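You operate a simulated robot arm through the tools that you are given. There is no shell and no other tool. Be economical: measure what you need, move in short steps, check, and stop when the job is done.

Carry out the task below with a simulated robot arm. There is one attempt and no reset: what you move stays moved.

Task
Take the black fluted bung and put it on the blue plate.

The check looks at the end state, three seconds after you hand in, the way a careful person would. Anything else that was tipped, shoved, dropped, spilled or broken makes it a failure.

Robot
A 6-joint arm with a two-finger parallel gripper, fixed in place. Base frame: the origin is at the foot of the arm, x ahead of it, y to its left, z up; the work surface is at about z = 860. Readings come in mm, rad, newtons and seconds.
With the tool pointing down near the work surface it reaches from about 240 to 640 mm from the base axis. Its first joint turns from -1.152 to 1.152 rad. Payload 2.7 kg.
The tool frame sits at the grasp point between the pads (the TCP): z along the fingers, y along the line on which they close. The tips reach 23 mm beyond it. Largest opening 94 mm; finger width 38, thickness 10; the body of the gripper, 54 by 96 mm, starts 39 mm behind the TCP.
Orientation is that of the tool frame in the base frame, as a unit quaternion [w, x, y, z]. With the fingers straight down and closing along the base's y, the tool's x points along the base's -x, its y along +y and its z along -z.

Tools
- The arm moves only by the tool move_arm. Its argument "increments" is a list of rows, each a list of 3 entries, a list of its own where there are three numbers: the shift along the tool's x, y, z in mm, then the turn, a rotation vector about the tool's x, y, z in rad, then the gripper command, from -1 (fully open) to 1 (shut), values between in proportion. In form: [[[x, y, z], [wx, wy, wz], hand], ...]. A call has 1 to 10 rows; each row shifts and turns the commanded pose from where the row before left it, along the tool's axes as they then stand. A row lasts 0.2 s, in which the tool goes at most 50 mm and 0.15 rad; a call with a longer step from one row to the next is refused whole, and so is a gripper value outside its range. A pose out of reach is approached as far as the arm can. The call stops where the force on the tool passes 40 N (or 10 N more than at its start, if that is more) or the arm is blocked; 0.2 s more then pass. The fingers move at their own pace (about 45 mm/s each) and stop on an object; they squeeze with about 26 N. The grip force told is the motor's: it shows also when the fingers shut on nothing. Time passes only in rows, and 0.2 s behind the last, so rows that do not move let the fingers close. It gives the time, the measured TCP pose, the force on the tool (base axes), the opening and the grip force at its end, in the units of the frame above (readings bear some noise), and new pictures: "views" is both (left out), scene, wrist or none.
- Cameras (640 x 400 px; columns grow to the right, rows downward): "scene" is fixed at [68.8, -423.3, 1389]; the picture's right is [0.76, -0.65, 0.00], its down [-0.38, -0.45, -0.81] and it looks along [0.52, 0.62, -0.59] (base axes); focal length 375 px, centre (320, 200). "wrist" rides on the gripper at [-39, 0, -44] in the tool frame; the picture's right is [0.00, -1.00, 0.00], its down [0.97, 0.00, -0.24] and it looks along [0.24, 0.00, 0.97] (tool axes); focal length 218 px, centre (320, 200). There is no depth. A picture from a camera that has moved, and an enlarged one, comes with that camera's place and axes in the base frame and with its lens. The place of the scene camera against the robot may be out by one fixed shift of up to 25 mm in any direction.
- zoom(camera, box): a new picture of the part [left, top, right, bottom] of that camera's present view, enlarged. No time passes.
- job_done(): hands the job in; it is judged then, once.

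Work in short steps. Places have to be worked out from the pictures, the camera data and where the tool is seen: move nearer, look again, correct. Check each grasp and each placing, and mend what went wrong. You have 90 turns and 170 pictures in all, those below and enlarged ones among them. Open the gripper and draw the arm clear of the work before you hand the job in, unless the task says otherwise; then end with one line.

The tools are called after "Emit:" by a JSON object that holds its "api" and its "payload". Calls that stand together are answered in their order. move_arm: Moves the arm, as the interface text tells. Its arguments: {"type":"object","properties":{"increments":{"type":"array"},"views":{"type":"string","enum":["both","scene","wrist","none"]}},"required":["increments"]} The other tools are called the same way: zoom (camera, box) takes an enlarged picture of a part of a camera's view; job_done () hands the job in.

At the start:

```text
time: 0.0
tcp_pos: [344.9, -55.0, 1168.5]
tcp_rot: [0.0, 0.0, 1.0, -0.001]
ft_force: [0.3, 0.2, -0.6]
width: 93.9
finger_force: 0.0
```

scene: 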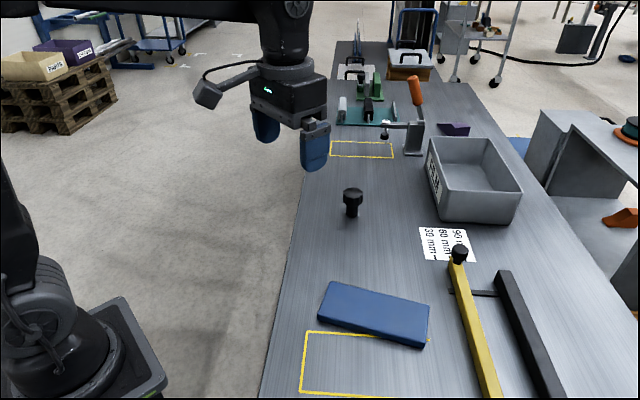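
wrist: 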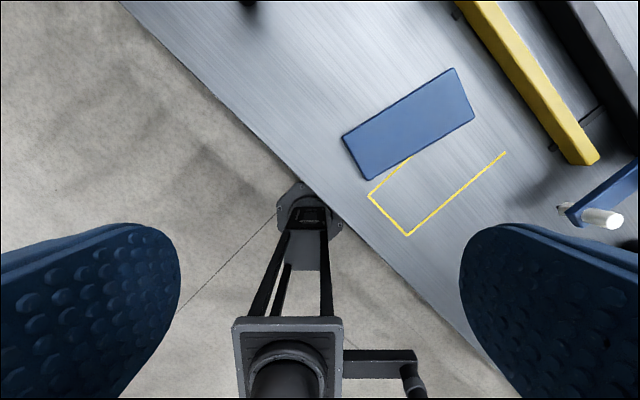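

I'll look closer at the two dark objects and the blue plate.

Emit:
{"api": "zoom", "payload": {"camera": "scene", "box": [310, 170, 410, 233]}}

Emit:
{"api": "zoom", "payload": {"camera": "scene", "box": [290, 230, 530, 380]}}

Emit:
{"api": "zoom", "payload": {"camera": "scene", "box": [320, 60, 480, 160]}}

```text
6.35 times, centred on (360, 202) of scene
camera zoom: at [68.8, -423.3, 1389.0], right [0.76, -0.65, 0.0], down [-0.38, -0.45, -0.81], along [0.52, 0.62, -0.59], focal length 2383 px, centre (66, 190)
```

zoom: 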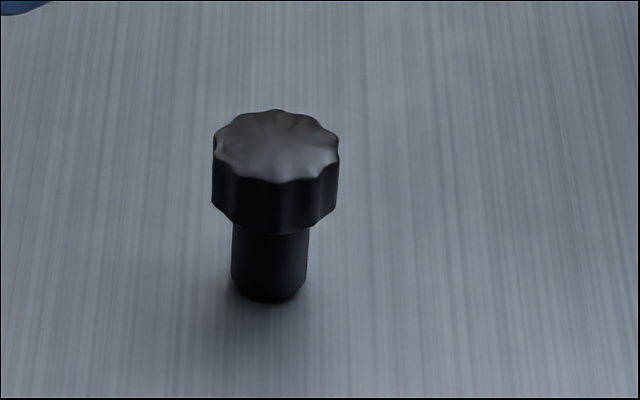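

```text
2.67 times, centred on (410, 305) of scene
camera zoom: at [68.8, -423.3, 1389.0], right [0.76, -0.65, 0.0], down [-0.38, -0.45, -0.81], along [0.52, 0.62, -0.59], focal length 1001 px, centre (80, -80)
```

zoom: 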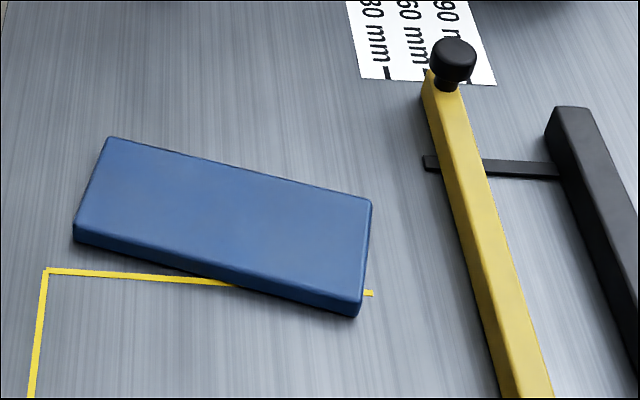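

```text
4.00 times, centred on (400, 110) of scene
camera zoom: at [68.8, -423.3, 1389.0], right [0.76, -0.65, 0.0], down [-0.38, -0.45, -0.81], along [0.52, 0.62, -0.59], focal length 1501 px, centre (0, 560)
```

zoom: 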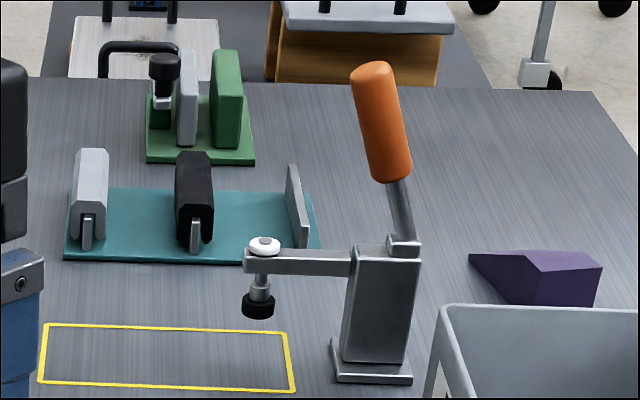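

The fluted bung is the standing one at about (550, 37), roughly 65 mm tall with a 44 mm head. The blue plate is centred near (386, -181). I'll move above the bung at a safe height and look again.

Emit:
{"api": "move_arm", "payload": {"increments": [[[-34, 15.3, 16], [0, 0, 0], -1], [[-34, 15.3, 16], [0, 0, 0], -1], [[-34, 15.3, 16], [0, 0, 0], -1], [[-34, 15.3, 16], [0, 0, 0], -1], [[-34, 15.3, 16], [0, 0, 0], -1], [[-34, 15.3, 16], [0, 0, 0], -1], [[0, 0, 0], [0, 0, 0], -1]]}}

```text
time: 1.6
tcp_pos: [549.0, 37.9, 1072.9]
tcp_rot: [0.0, 0.0, 1.0, 0.0]
ft_force: [0.1, -0.3, 0.0]
width: 94.2
finger_force: 0.0
camera wrist: at [586.5, 35.3, 1114.2], right [0.0, -1.0, 0.0], down [-0.97, 0.0, 0.24], along [-0.24, 0.0, -0.97], focal length 218 px, centre (320, 200)
```

scene: 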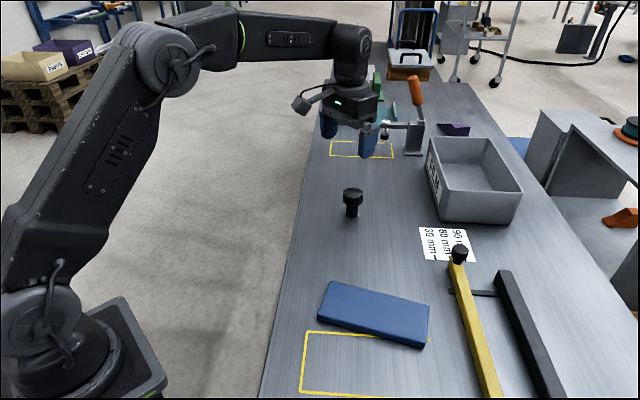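
wrist: 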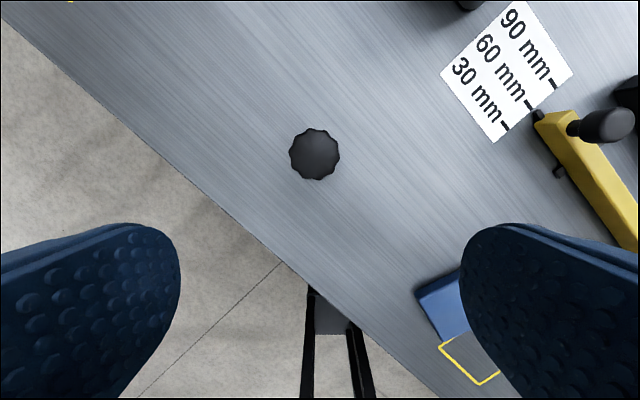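

The wrist view puts the bung head at about (580, 41), so the scene camera is shifted. I'll move above it and a bit lower, then re-measure.

Emit:
{"api": "move_arm", "payload": {"increments": [[[-15, 1.5, 30], [0, 0, 0], -1], [[-15, 1.5, 30], [0, 0, 0], -1], [[0, 0, 20], [0, 0, 0], -1], [[0, 0, 0], [0, 0, 0], -1]]}}

```text
time: 2.6
tcp_pos: [579.5, 38.7, 991.1]
tcp_rot: [0.0, 0.0, 1.0, 0.001]
ft_force: [-0.1, 0.0, -0.4]
width: 94.2
finger_force: 0.0
camera wrist: at [617.2, 36.8, 1033.0], right [0.0, -1.0, 0.0], down [-0.97, 0.0, 0.24], along [-0.24, 0.0, -0.97], focal length 218 px, centre (320, 200)
```

scene: 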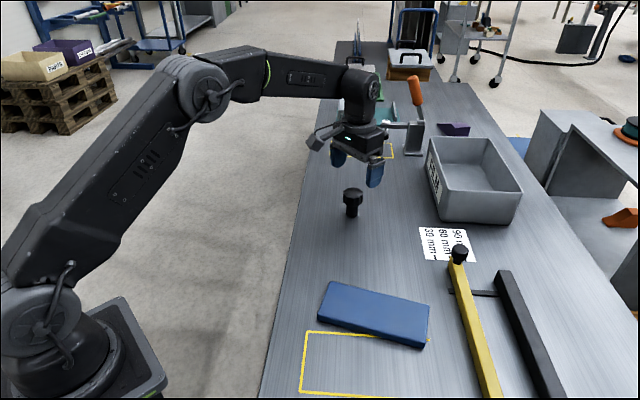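
wrist: 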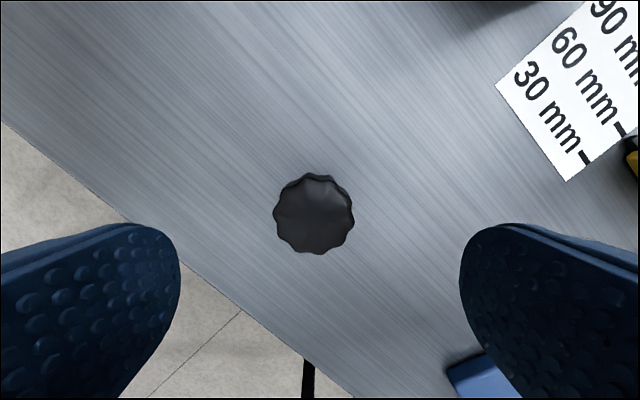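

Triangulating the two wrist views gives the head at (580, 40) with its top at about z = 917. I'm centred on it, so I'll go down to about z = 905 with the fingers open.

Emit:
{"api": "move_arm", "payload": {"increments": [[[0, 1.5, 30], [0, 0, 0], -1], [[0, 0, 30], [0, 0, 0], -1], [[0, 0, 15], [0, 0, 0], -1], [[0, 0, 10], [0, 0, 0], -1], [[0, 0, 0], [0, 0, 0], -1]]}}

```text
time: 3.8
tcp_pos: [578.8, 40.6, 906.7]
tcp_rot: [-0.001, 0.0, 1.0, 0.0]
ft_force: [0.2, -0.5, 0.3]
width: 94.3
finger_force: 0.2
camera wrist: at [616.6, 38.2, 948.1], right [0.0, -1.0, 0.0], down [-0.97, 0.0, 0.24], along [-0.24, 0.0, -0.97], focal length 218 px, centre (320, 200)
```

scene: 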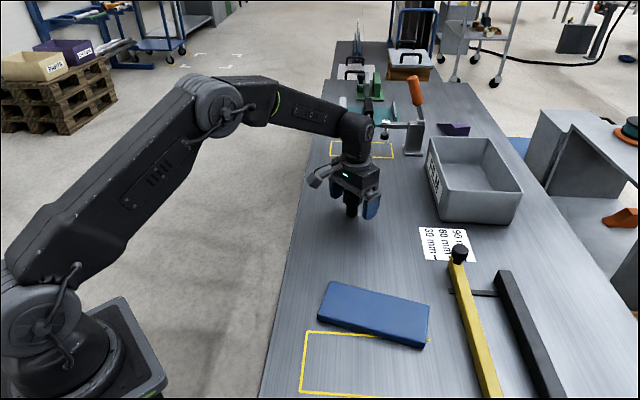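
wrist: 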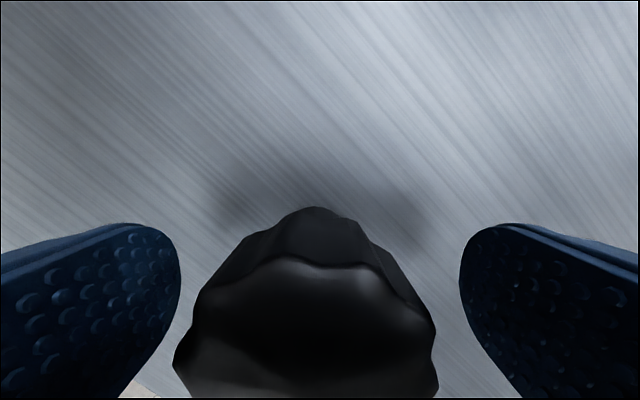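

The head sits between the fingers, about 2 mm off towards +y. I'll centre and close.

Emit:
{"api": "move_arm", "payload": {"increments": [[[0, 2, 0], [0, 0, 0], -1], [[0, 0, 0], [0, 0, 0], 1], [[0, 0, 0], [0, 0, 0], 1], [[0, 0, 0], [0, 0, 0], 1], [[0, 0, 0], [0, 0, 0], 1], [[0, 0, 0], [0, 0, 0], 1]]}}

```text
time: 5.2
tcp_pos: [578.7, 43.9, 907.8]
tcp_rot: [0.001, -0.001, 1.0, 0.001]
ft_force: [0.3, -0.4, -1.1]
width: 43.3
finger_force: 26.0
camera wrist: at [616.8, 41.2, 949.1], right [0.0, -1.0, 0.0], down [-0.97, 0.0, 0.24], along [-0.24, 0.0, -0.97], focal length 218 px, centre (320, 200)
```

scene: 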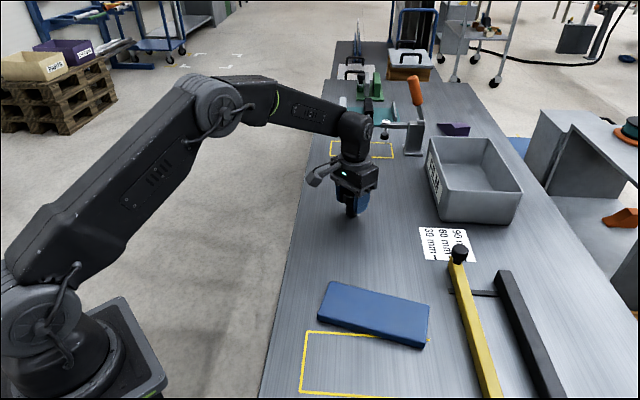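
wrist: 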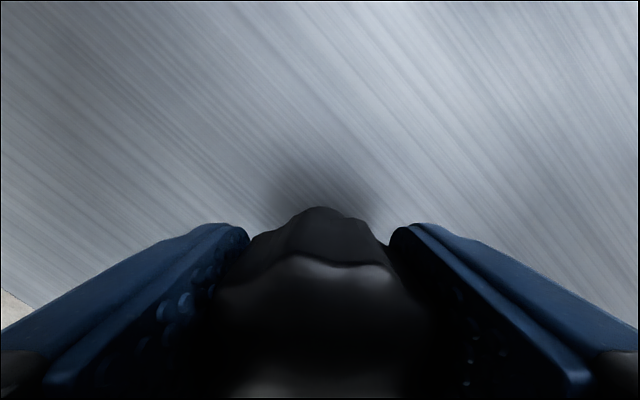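

The fingers hold a 43 mm head at 26 N. I'll lift straight up by about 110 mm.

Emit:
{"api": "move_arm", "payload": {"increments": [[[0, 0, -10], [0, 0, 0], 1], [[0, 0, -25], [0, 0, 0], 1], [[0, 0, -35], [0, 0, 0], 1], [[0, 0, -40], [0, 0, 0], 1], [[0, 0, 0], [0, 0, 0], 1]]}}

```text
time: 6.4
tcp_pos: [579.3, 45.9, 1018.9]
tcp_rot: [0.0, 0.0, 1.0, 0.0]
ft_force: [0.4, 0.0, -1.0]
width: 43.5
finger_force: 26.1
camera wrist: at [617.2, 43.5, 1061.5], right [0.0, -1.0, 0.0], down [-0.97, 0.0, 0.24], along [-0.24, 0.0, -0.97], focal length 218 px, centre (320, 200)
```

scene: 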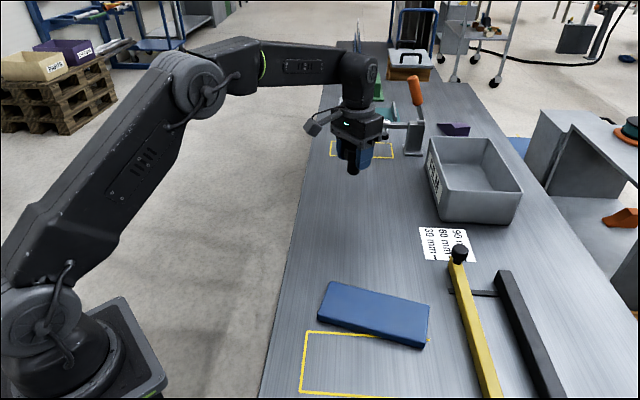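
wrist: 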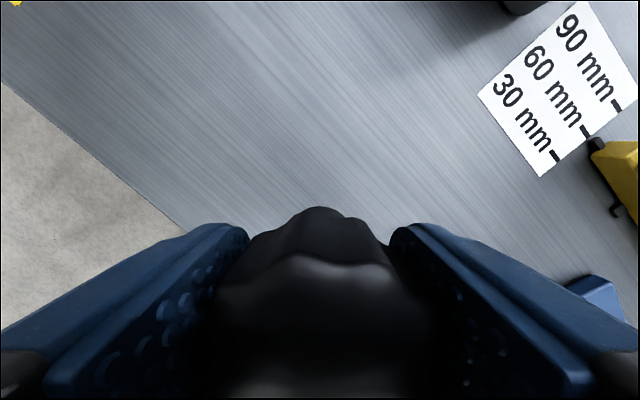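

The bung is held upright. Its bottom is about 47 mm below the TCP. Both cameras put the plate centre near (411, -186), so I'll carry it over at this height and recheck.

Emit:
{"api": "move_arm", "payload": {"increments": [[[12, -16.5, 0], [0, 0, 0], 1], [[24, -33, 0], [0, 0, 0], 1], [[24, -33, 0], [0, 0, 0], 1], [[24, -33, 0], [0, 0, 0], 1], [[24, -33, 0], [0, 0, 0], 1], [[24, -33, 0], [0, 0, 0], 1], [[24, -33, 0], [0, 0, 0], 1], [[12, -16.5, 0], [0, 0, 0], 1], [[0, 0, 0], [0, 0, 0], 1]]}}

```text
time: 8.4
tcp_pos: [408.3, -187.0, 1017.4]
tcp_rot: [0.0, 0.001, 1.0, 0.0]
ft_force: [-0.4, 0.5, -1.3]
width: 43.2
finger_force: 26.3
camera wrist: at [447.0, -188.9, 1060.4], right [0.0, -1.0, 0.0], down [-0.97, 0.0, 0.24], along [-0.24, 0.0, -0.97], focal length 218 px, centre (320, 200)
```

scene: 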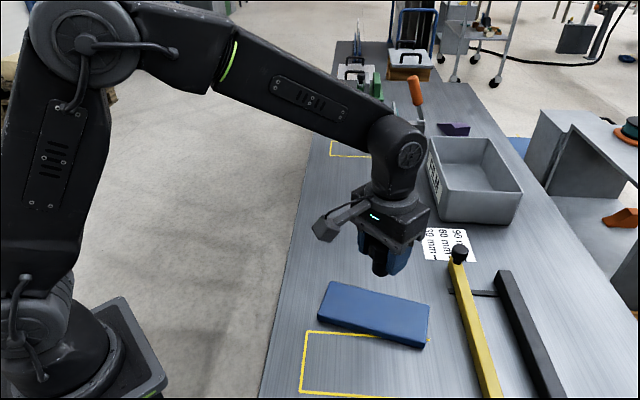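
wrist: 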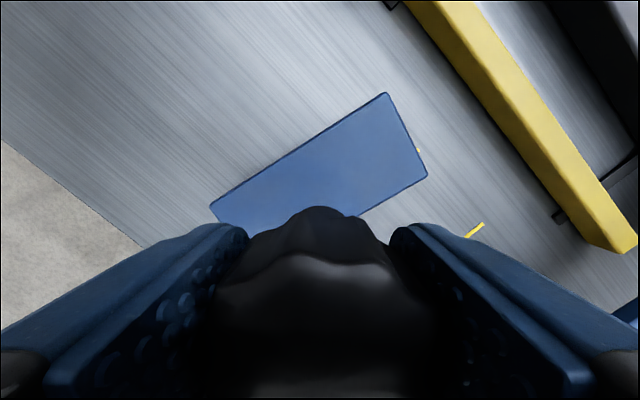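

The recomputed plate centre is (410, -187), about 169 x 74 mm and roughly 17 mm thick, so I'm right over it. I expect contact at TCP z of about 924, and I'll stop at about 937 first to check.

Emit:
{"api": "move_arm", "payload": {"increments": [[[-1, 0, 30], [0, 0, 0], 1], [[0, 0, 30], [0, 0, 0], 1], [[0, 0, 20], [0, 0, 0], 1], [[0, 0, 0], [0, 0, 0], 1]]}}

Emit:
{"api": "zoom", "payload": {"camera": "scene", "box": [310, 230, 470, 350]}}

```text
time: 9.4
tcp_pos: [413.5, -186.2, 937.4]
tcp_rot: [0.0, 0.0, 1.0, 0.0]
ft_force: [0.2, 0.4, -0.6]
width: 42.9
finger_force: 25.9
camera wrist: at [450.3, -188.6, 979.9], right [0.0, -1.0, 0.0], down [-0.97, 0.0, 0.24], along [-0.24, 0.0, -0.97], focal length 218 px, centre (320, 200)
```

scene: 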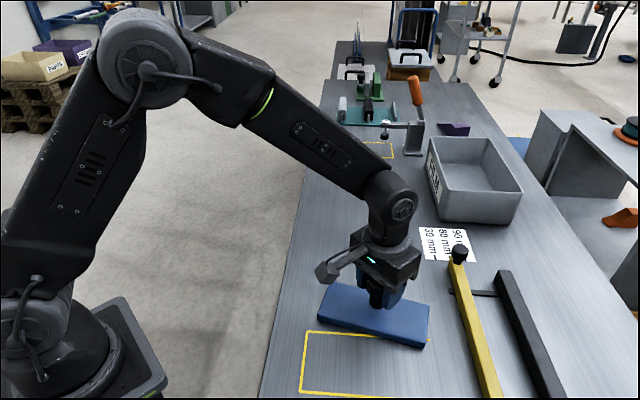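
wrist: 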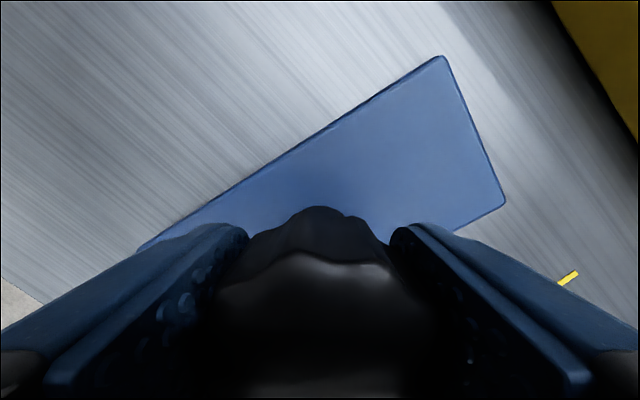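

```text
3.33 times, centred on (390, 290) of scene
camera zoom: at [68.8, -423.3, 1389.0], right [0.76, -0.65, 0.0], down [-0.38, -0.45, -0.81], along [0.52, 0.62, -0.59], focal length 1251 px, centre (87, -100)
```

zoom: 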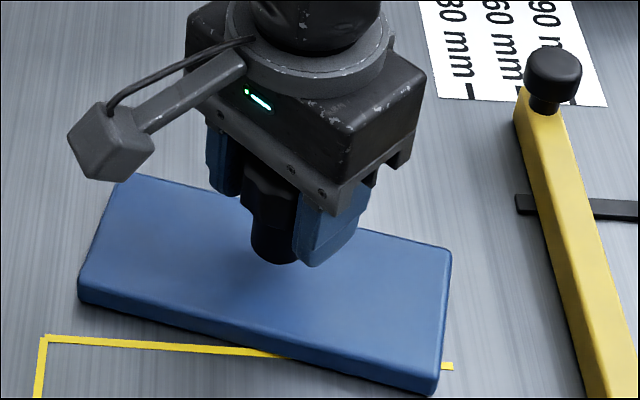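

The bung is centred over the plate and just above it. I'll lower in small steps and watch the force.

Emit:
{"api": "move_arm", "payload": {"increments": [[[0, 0, 3], [0, 0, 0], 1], [[0, 0, 3], [0, 0, 0], 1], [[0, 0, 2], [0, 0, 0], 1], [[0, 0, 0], [0, 0, 0], 1]], "views": "none"}}

Emit:
{"api": "zoom", "payload": {"camera": "scene", "box": [340, 250, 440, 320]}}

```text
time: 10.4
tcp_pos: [412.7, -187.6, 929.8]
tcp_rot: [0.0, 0.0, 1.0, 0.0]
ft_force: [0.2, 0.2, -0.1]
width: 42.9
finger_force: 26.0
```

```text
5.71 times, centred on (390, 285) of scene
camera zoom: at [68.8, -423.3, 1389.0], right [0.76, -0.65, 0.0], down [-0.38, -0.45, -0.81], along [0.52, 0.62, -0.59], focal length 2145 px, centre (-80, -286)
```

zoom: 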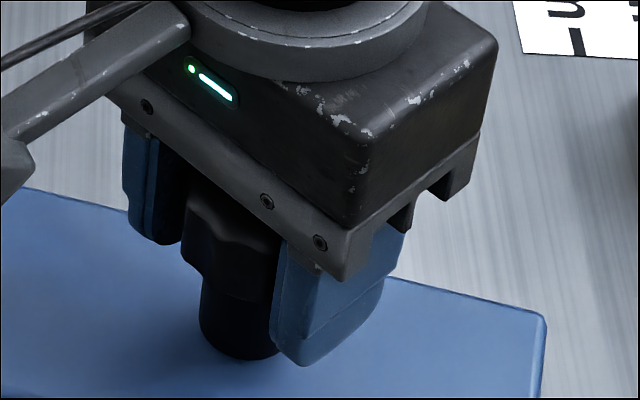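

No contact yet at z = 930. I'll go on in 1.5 mm steps.

Emit:
{"api": "move_arm", "payload": {"increments": [[[0, 0, 1.5], [0, 0, 0], 1], [[0, 0, 1.5], [0, 0, 0], 1], [[0, 0, 1], [0, 0, 0], 1], [[0, 0, 0], [0, 0, 0], 1]], "views": "none"}}

```text
time: 11.4
tcp_pos: [411.6, -187.4, 924.4]
tcp_rot: [0.0, 0.0, 1.0, 0.0]
ft_force: [-2.4, 1.6, 6.0]
width: 43.2
finger_force: 25.7
```

Force is 6 N upward, so the bung is resting on the plate. I'll release it without moving.

Emit:
{"api": "move_arm", "payload": {"increments": [[[0, 0, 0], [0, 0, 0], -0.1], [[0, 0, 0], [0, 0, 0], -0.5], [[0, 0, 0], [0, 0, 0], -1], [[0, 0, 0], [0, 0, 0], -1], [[0, 0, 0], [0, 0, 0], -1]]}}

```text
time: 12.6
tcp_pos: [412.4, -186.2, 923.9]
tcp_rot: [0.0, 0.0, 1.0, 0.0]
ft_force: [0.6, 0.0, 0.4]
width: 94.0
finger_force: 0.0
camera wrist: at [450.1, -189.4, 966.7], right [0.0, -1.0, 0.0], down [-0.97, 0.0, 0.24], along [-0.24, 0.0, -0.97], focal length 218 px, centre (320, 200)
```

scene: 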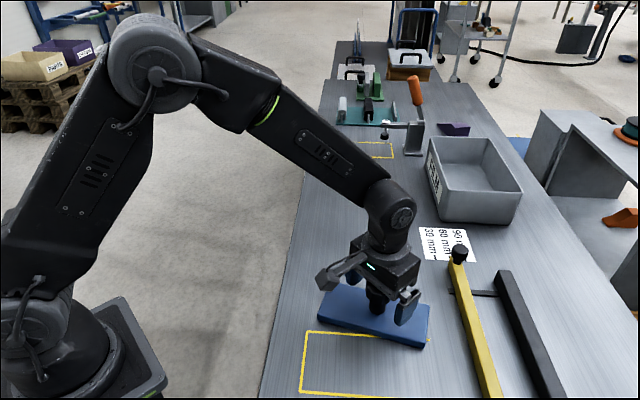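
wrist: 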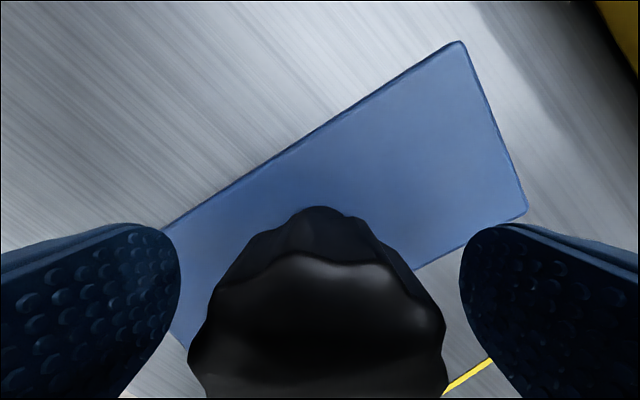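

The fingers are fully open and the bung is standing. I'll rise straight up and clear.

Emit:
{"api": "move_arm", "payload": {"increments": [[[0, 0, -15], [0, 0, 0], -1], [[0, 0, -35], [0, 0, 0], -1], [[0, 0, -45], [0, 0, 0], -1], [[0, 0, -45], [0, 0, 0], -1], [[0, 0, -45], [0, 0, 0], -1], [[0, 0, -30], [0, 0, 0], -1], [[0, 40, 0], [0, 0, 0], -1], [[0, 45, 0], [0, 0, 0], -1], [[0, 45, 0], [0, 0, 0], -1], [[0, 0, 0], [0, 0, 0], -1]]}}

Emit:
{"api": "zoom", "payload": {"camera": "scene", "box": [290, 230, 530, 380]}}

```text
time: 14.8
tcp_pos: [411.3, -53.5, 1141.7]
tcp_rot: [0.0, 0.0, 1.0, 0.0]
ft_force: [-0.3, 0.0, -0.9]
width: 94.0
finger_force: 0.1
camera wrist: at [450.0, -57.1, 1184.5], right [0.0, -1.0, 0.0], down [-0.97, 0.0, 0.24], along [-0.24, 0.0, -0.97], focal length 218 px, centre (320, 200)
```

scene: 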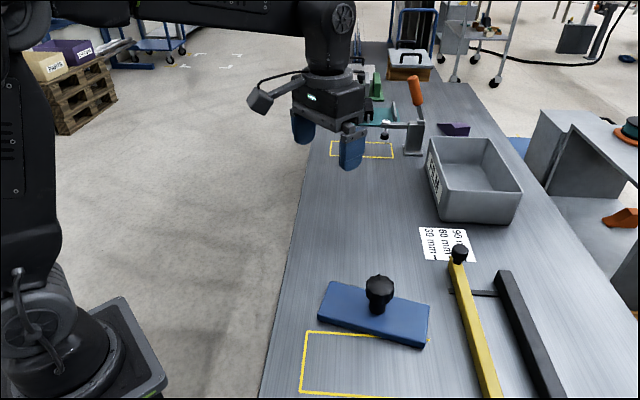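
wrist: 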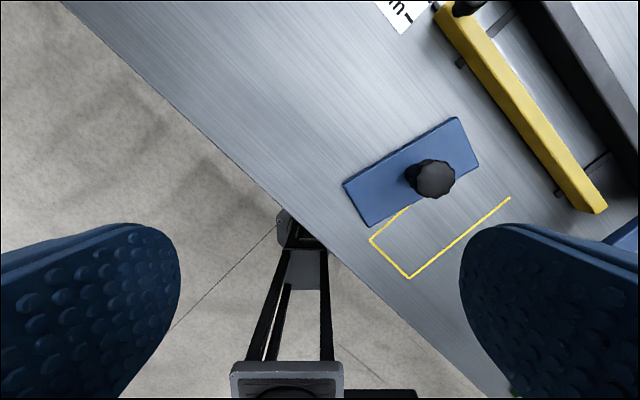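

```text
2.67 times, centred on (410, 305) of scene
camera zoom: at [68.8, -423.3, 1389.0], right [0.76, -0.65, 0.0], down [-0.38, -0.45, -0.81], along [0.52, 0.62, -0.59], focal length 1001 px, centre (80, -80)
```

zoom: 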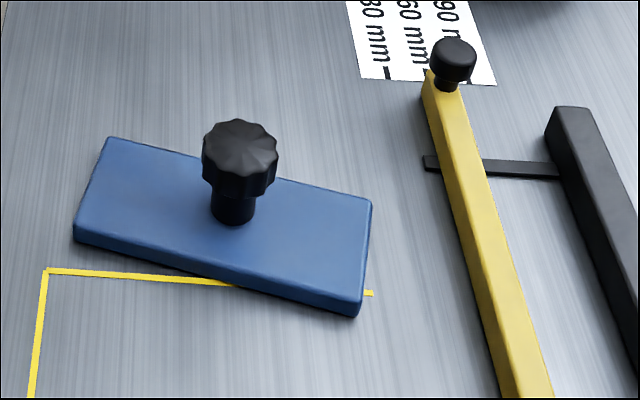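

The bung stands upright near the middle of the plate. The plate hasn't moved, nothing else was disturbed, and the arm is clear, so I'm handing in.

Emit:
{"api": "job_done", "payload": {}}

```text
The job is handed in.
```

The black fluted bung is standing upright near the middle of the blue plate, the gripper is open, and the arm is clear of the work.
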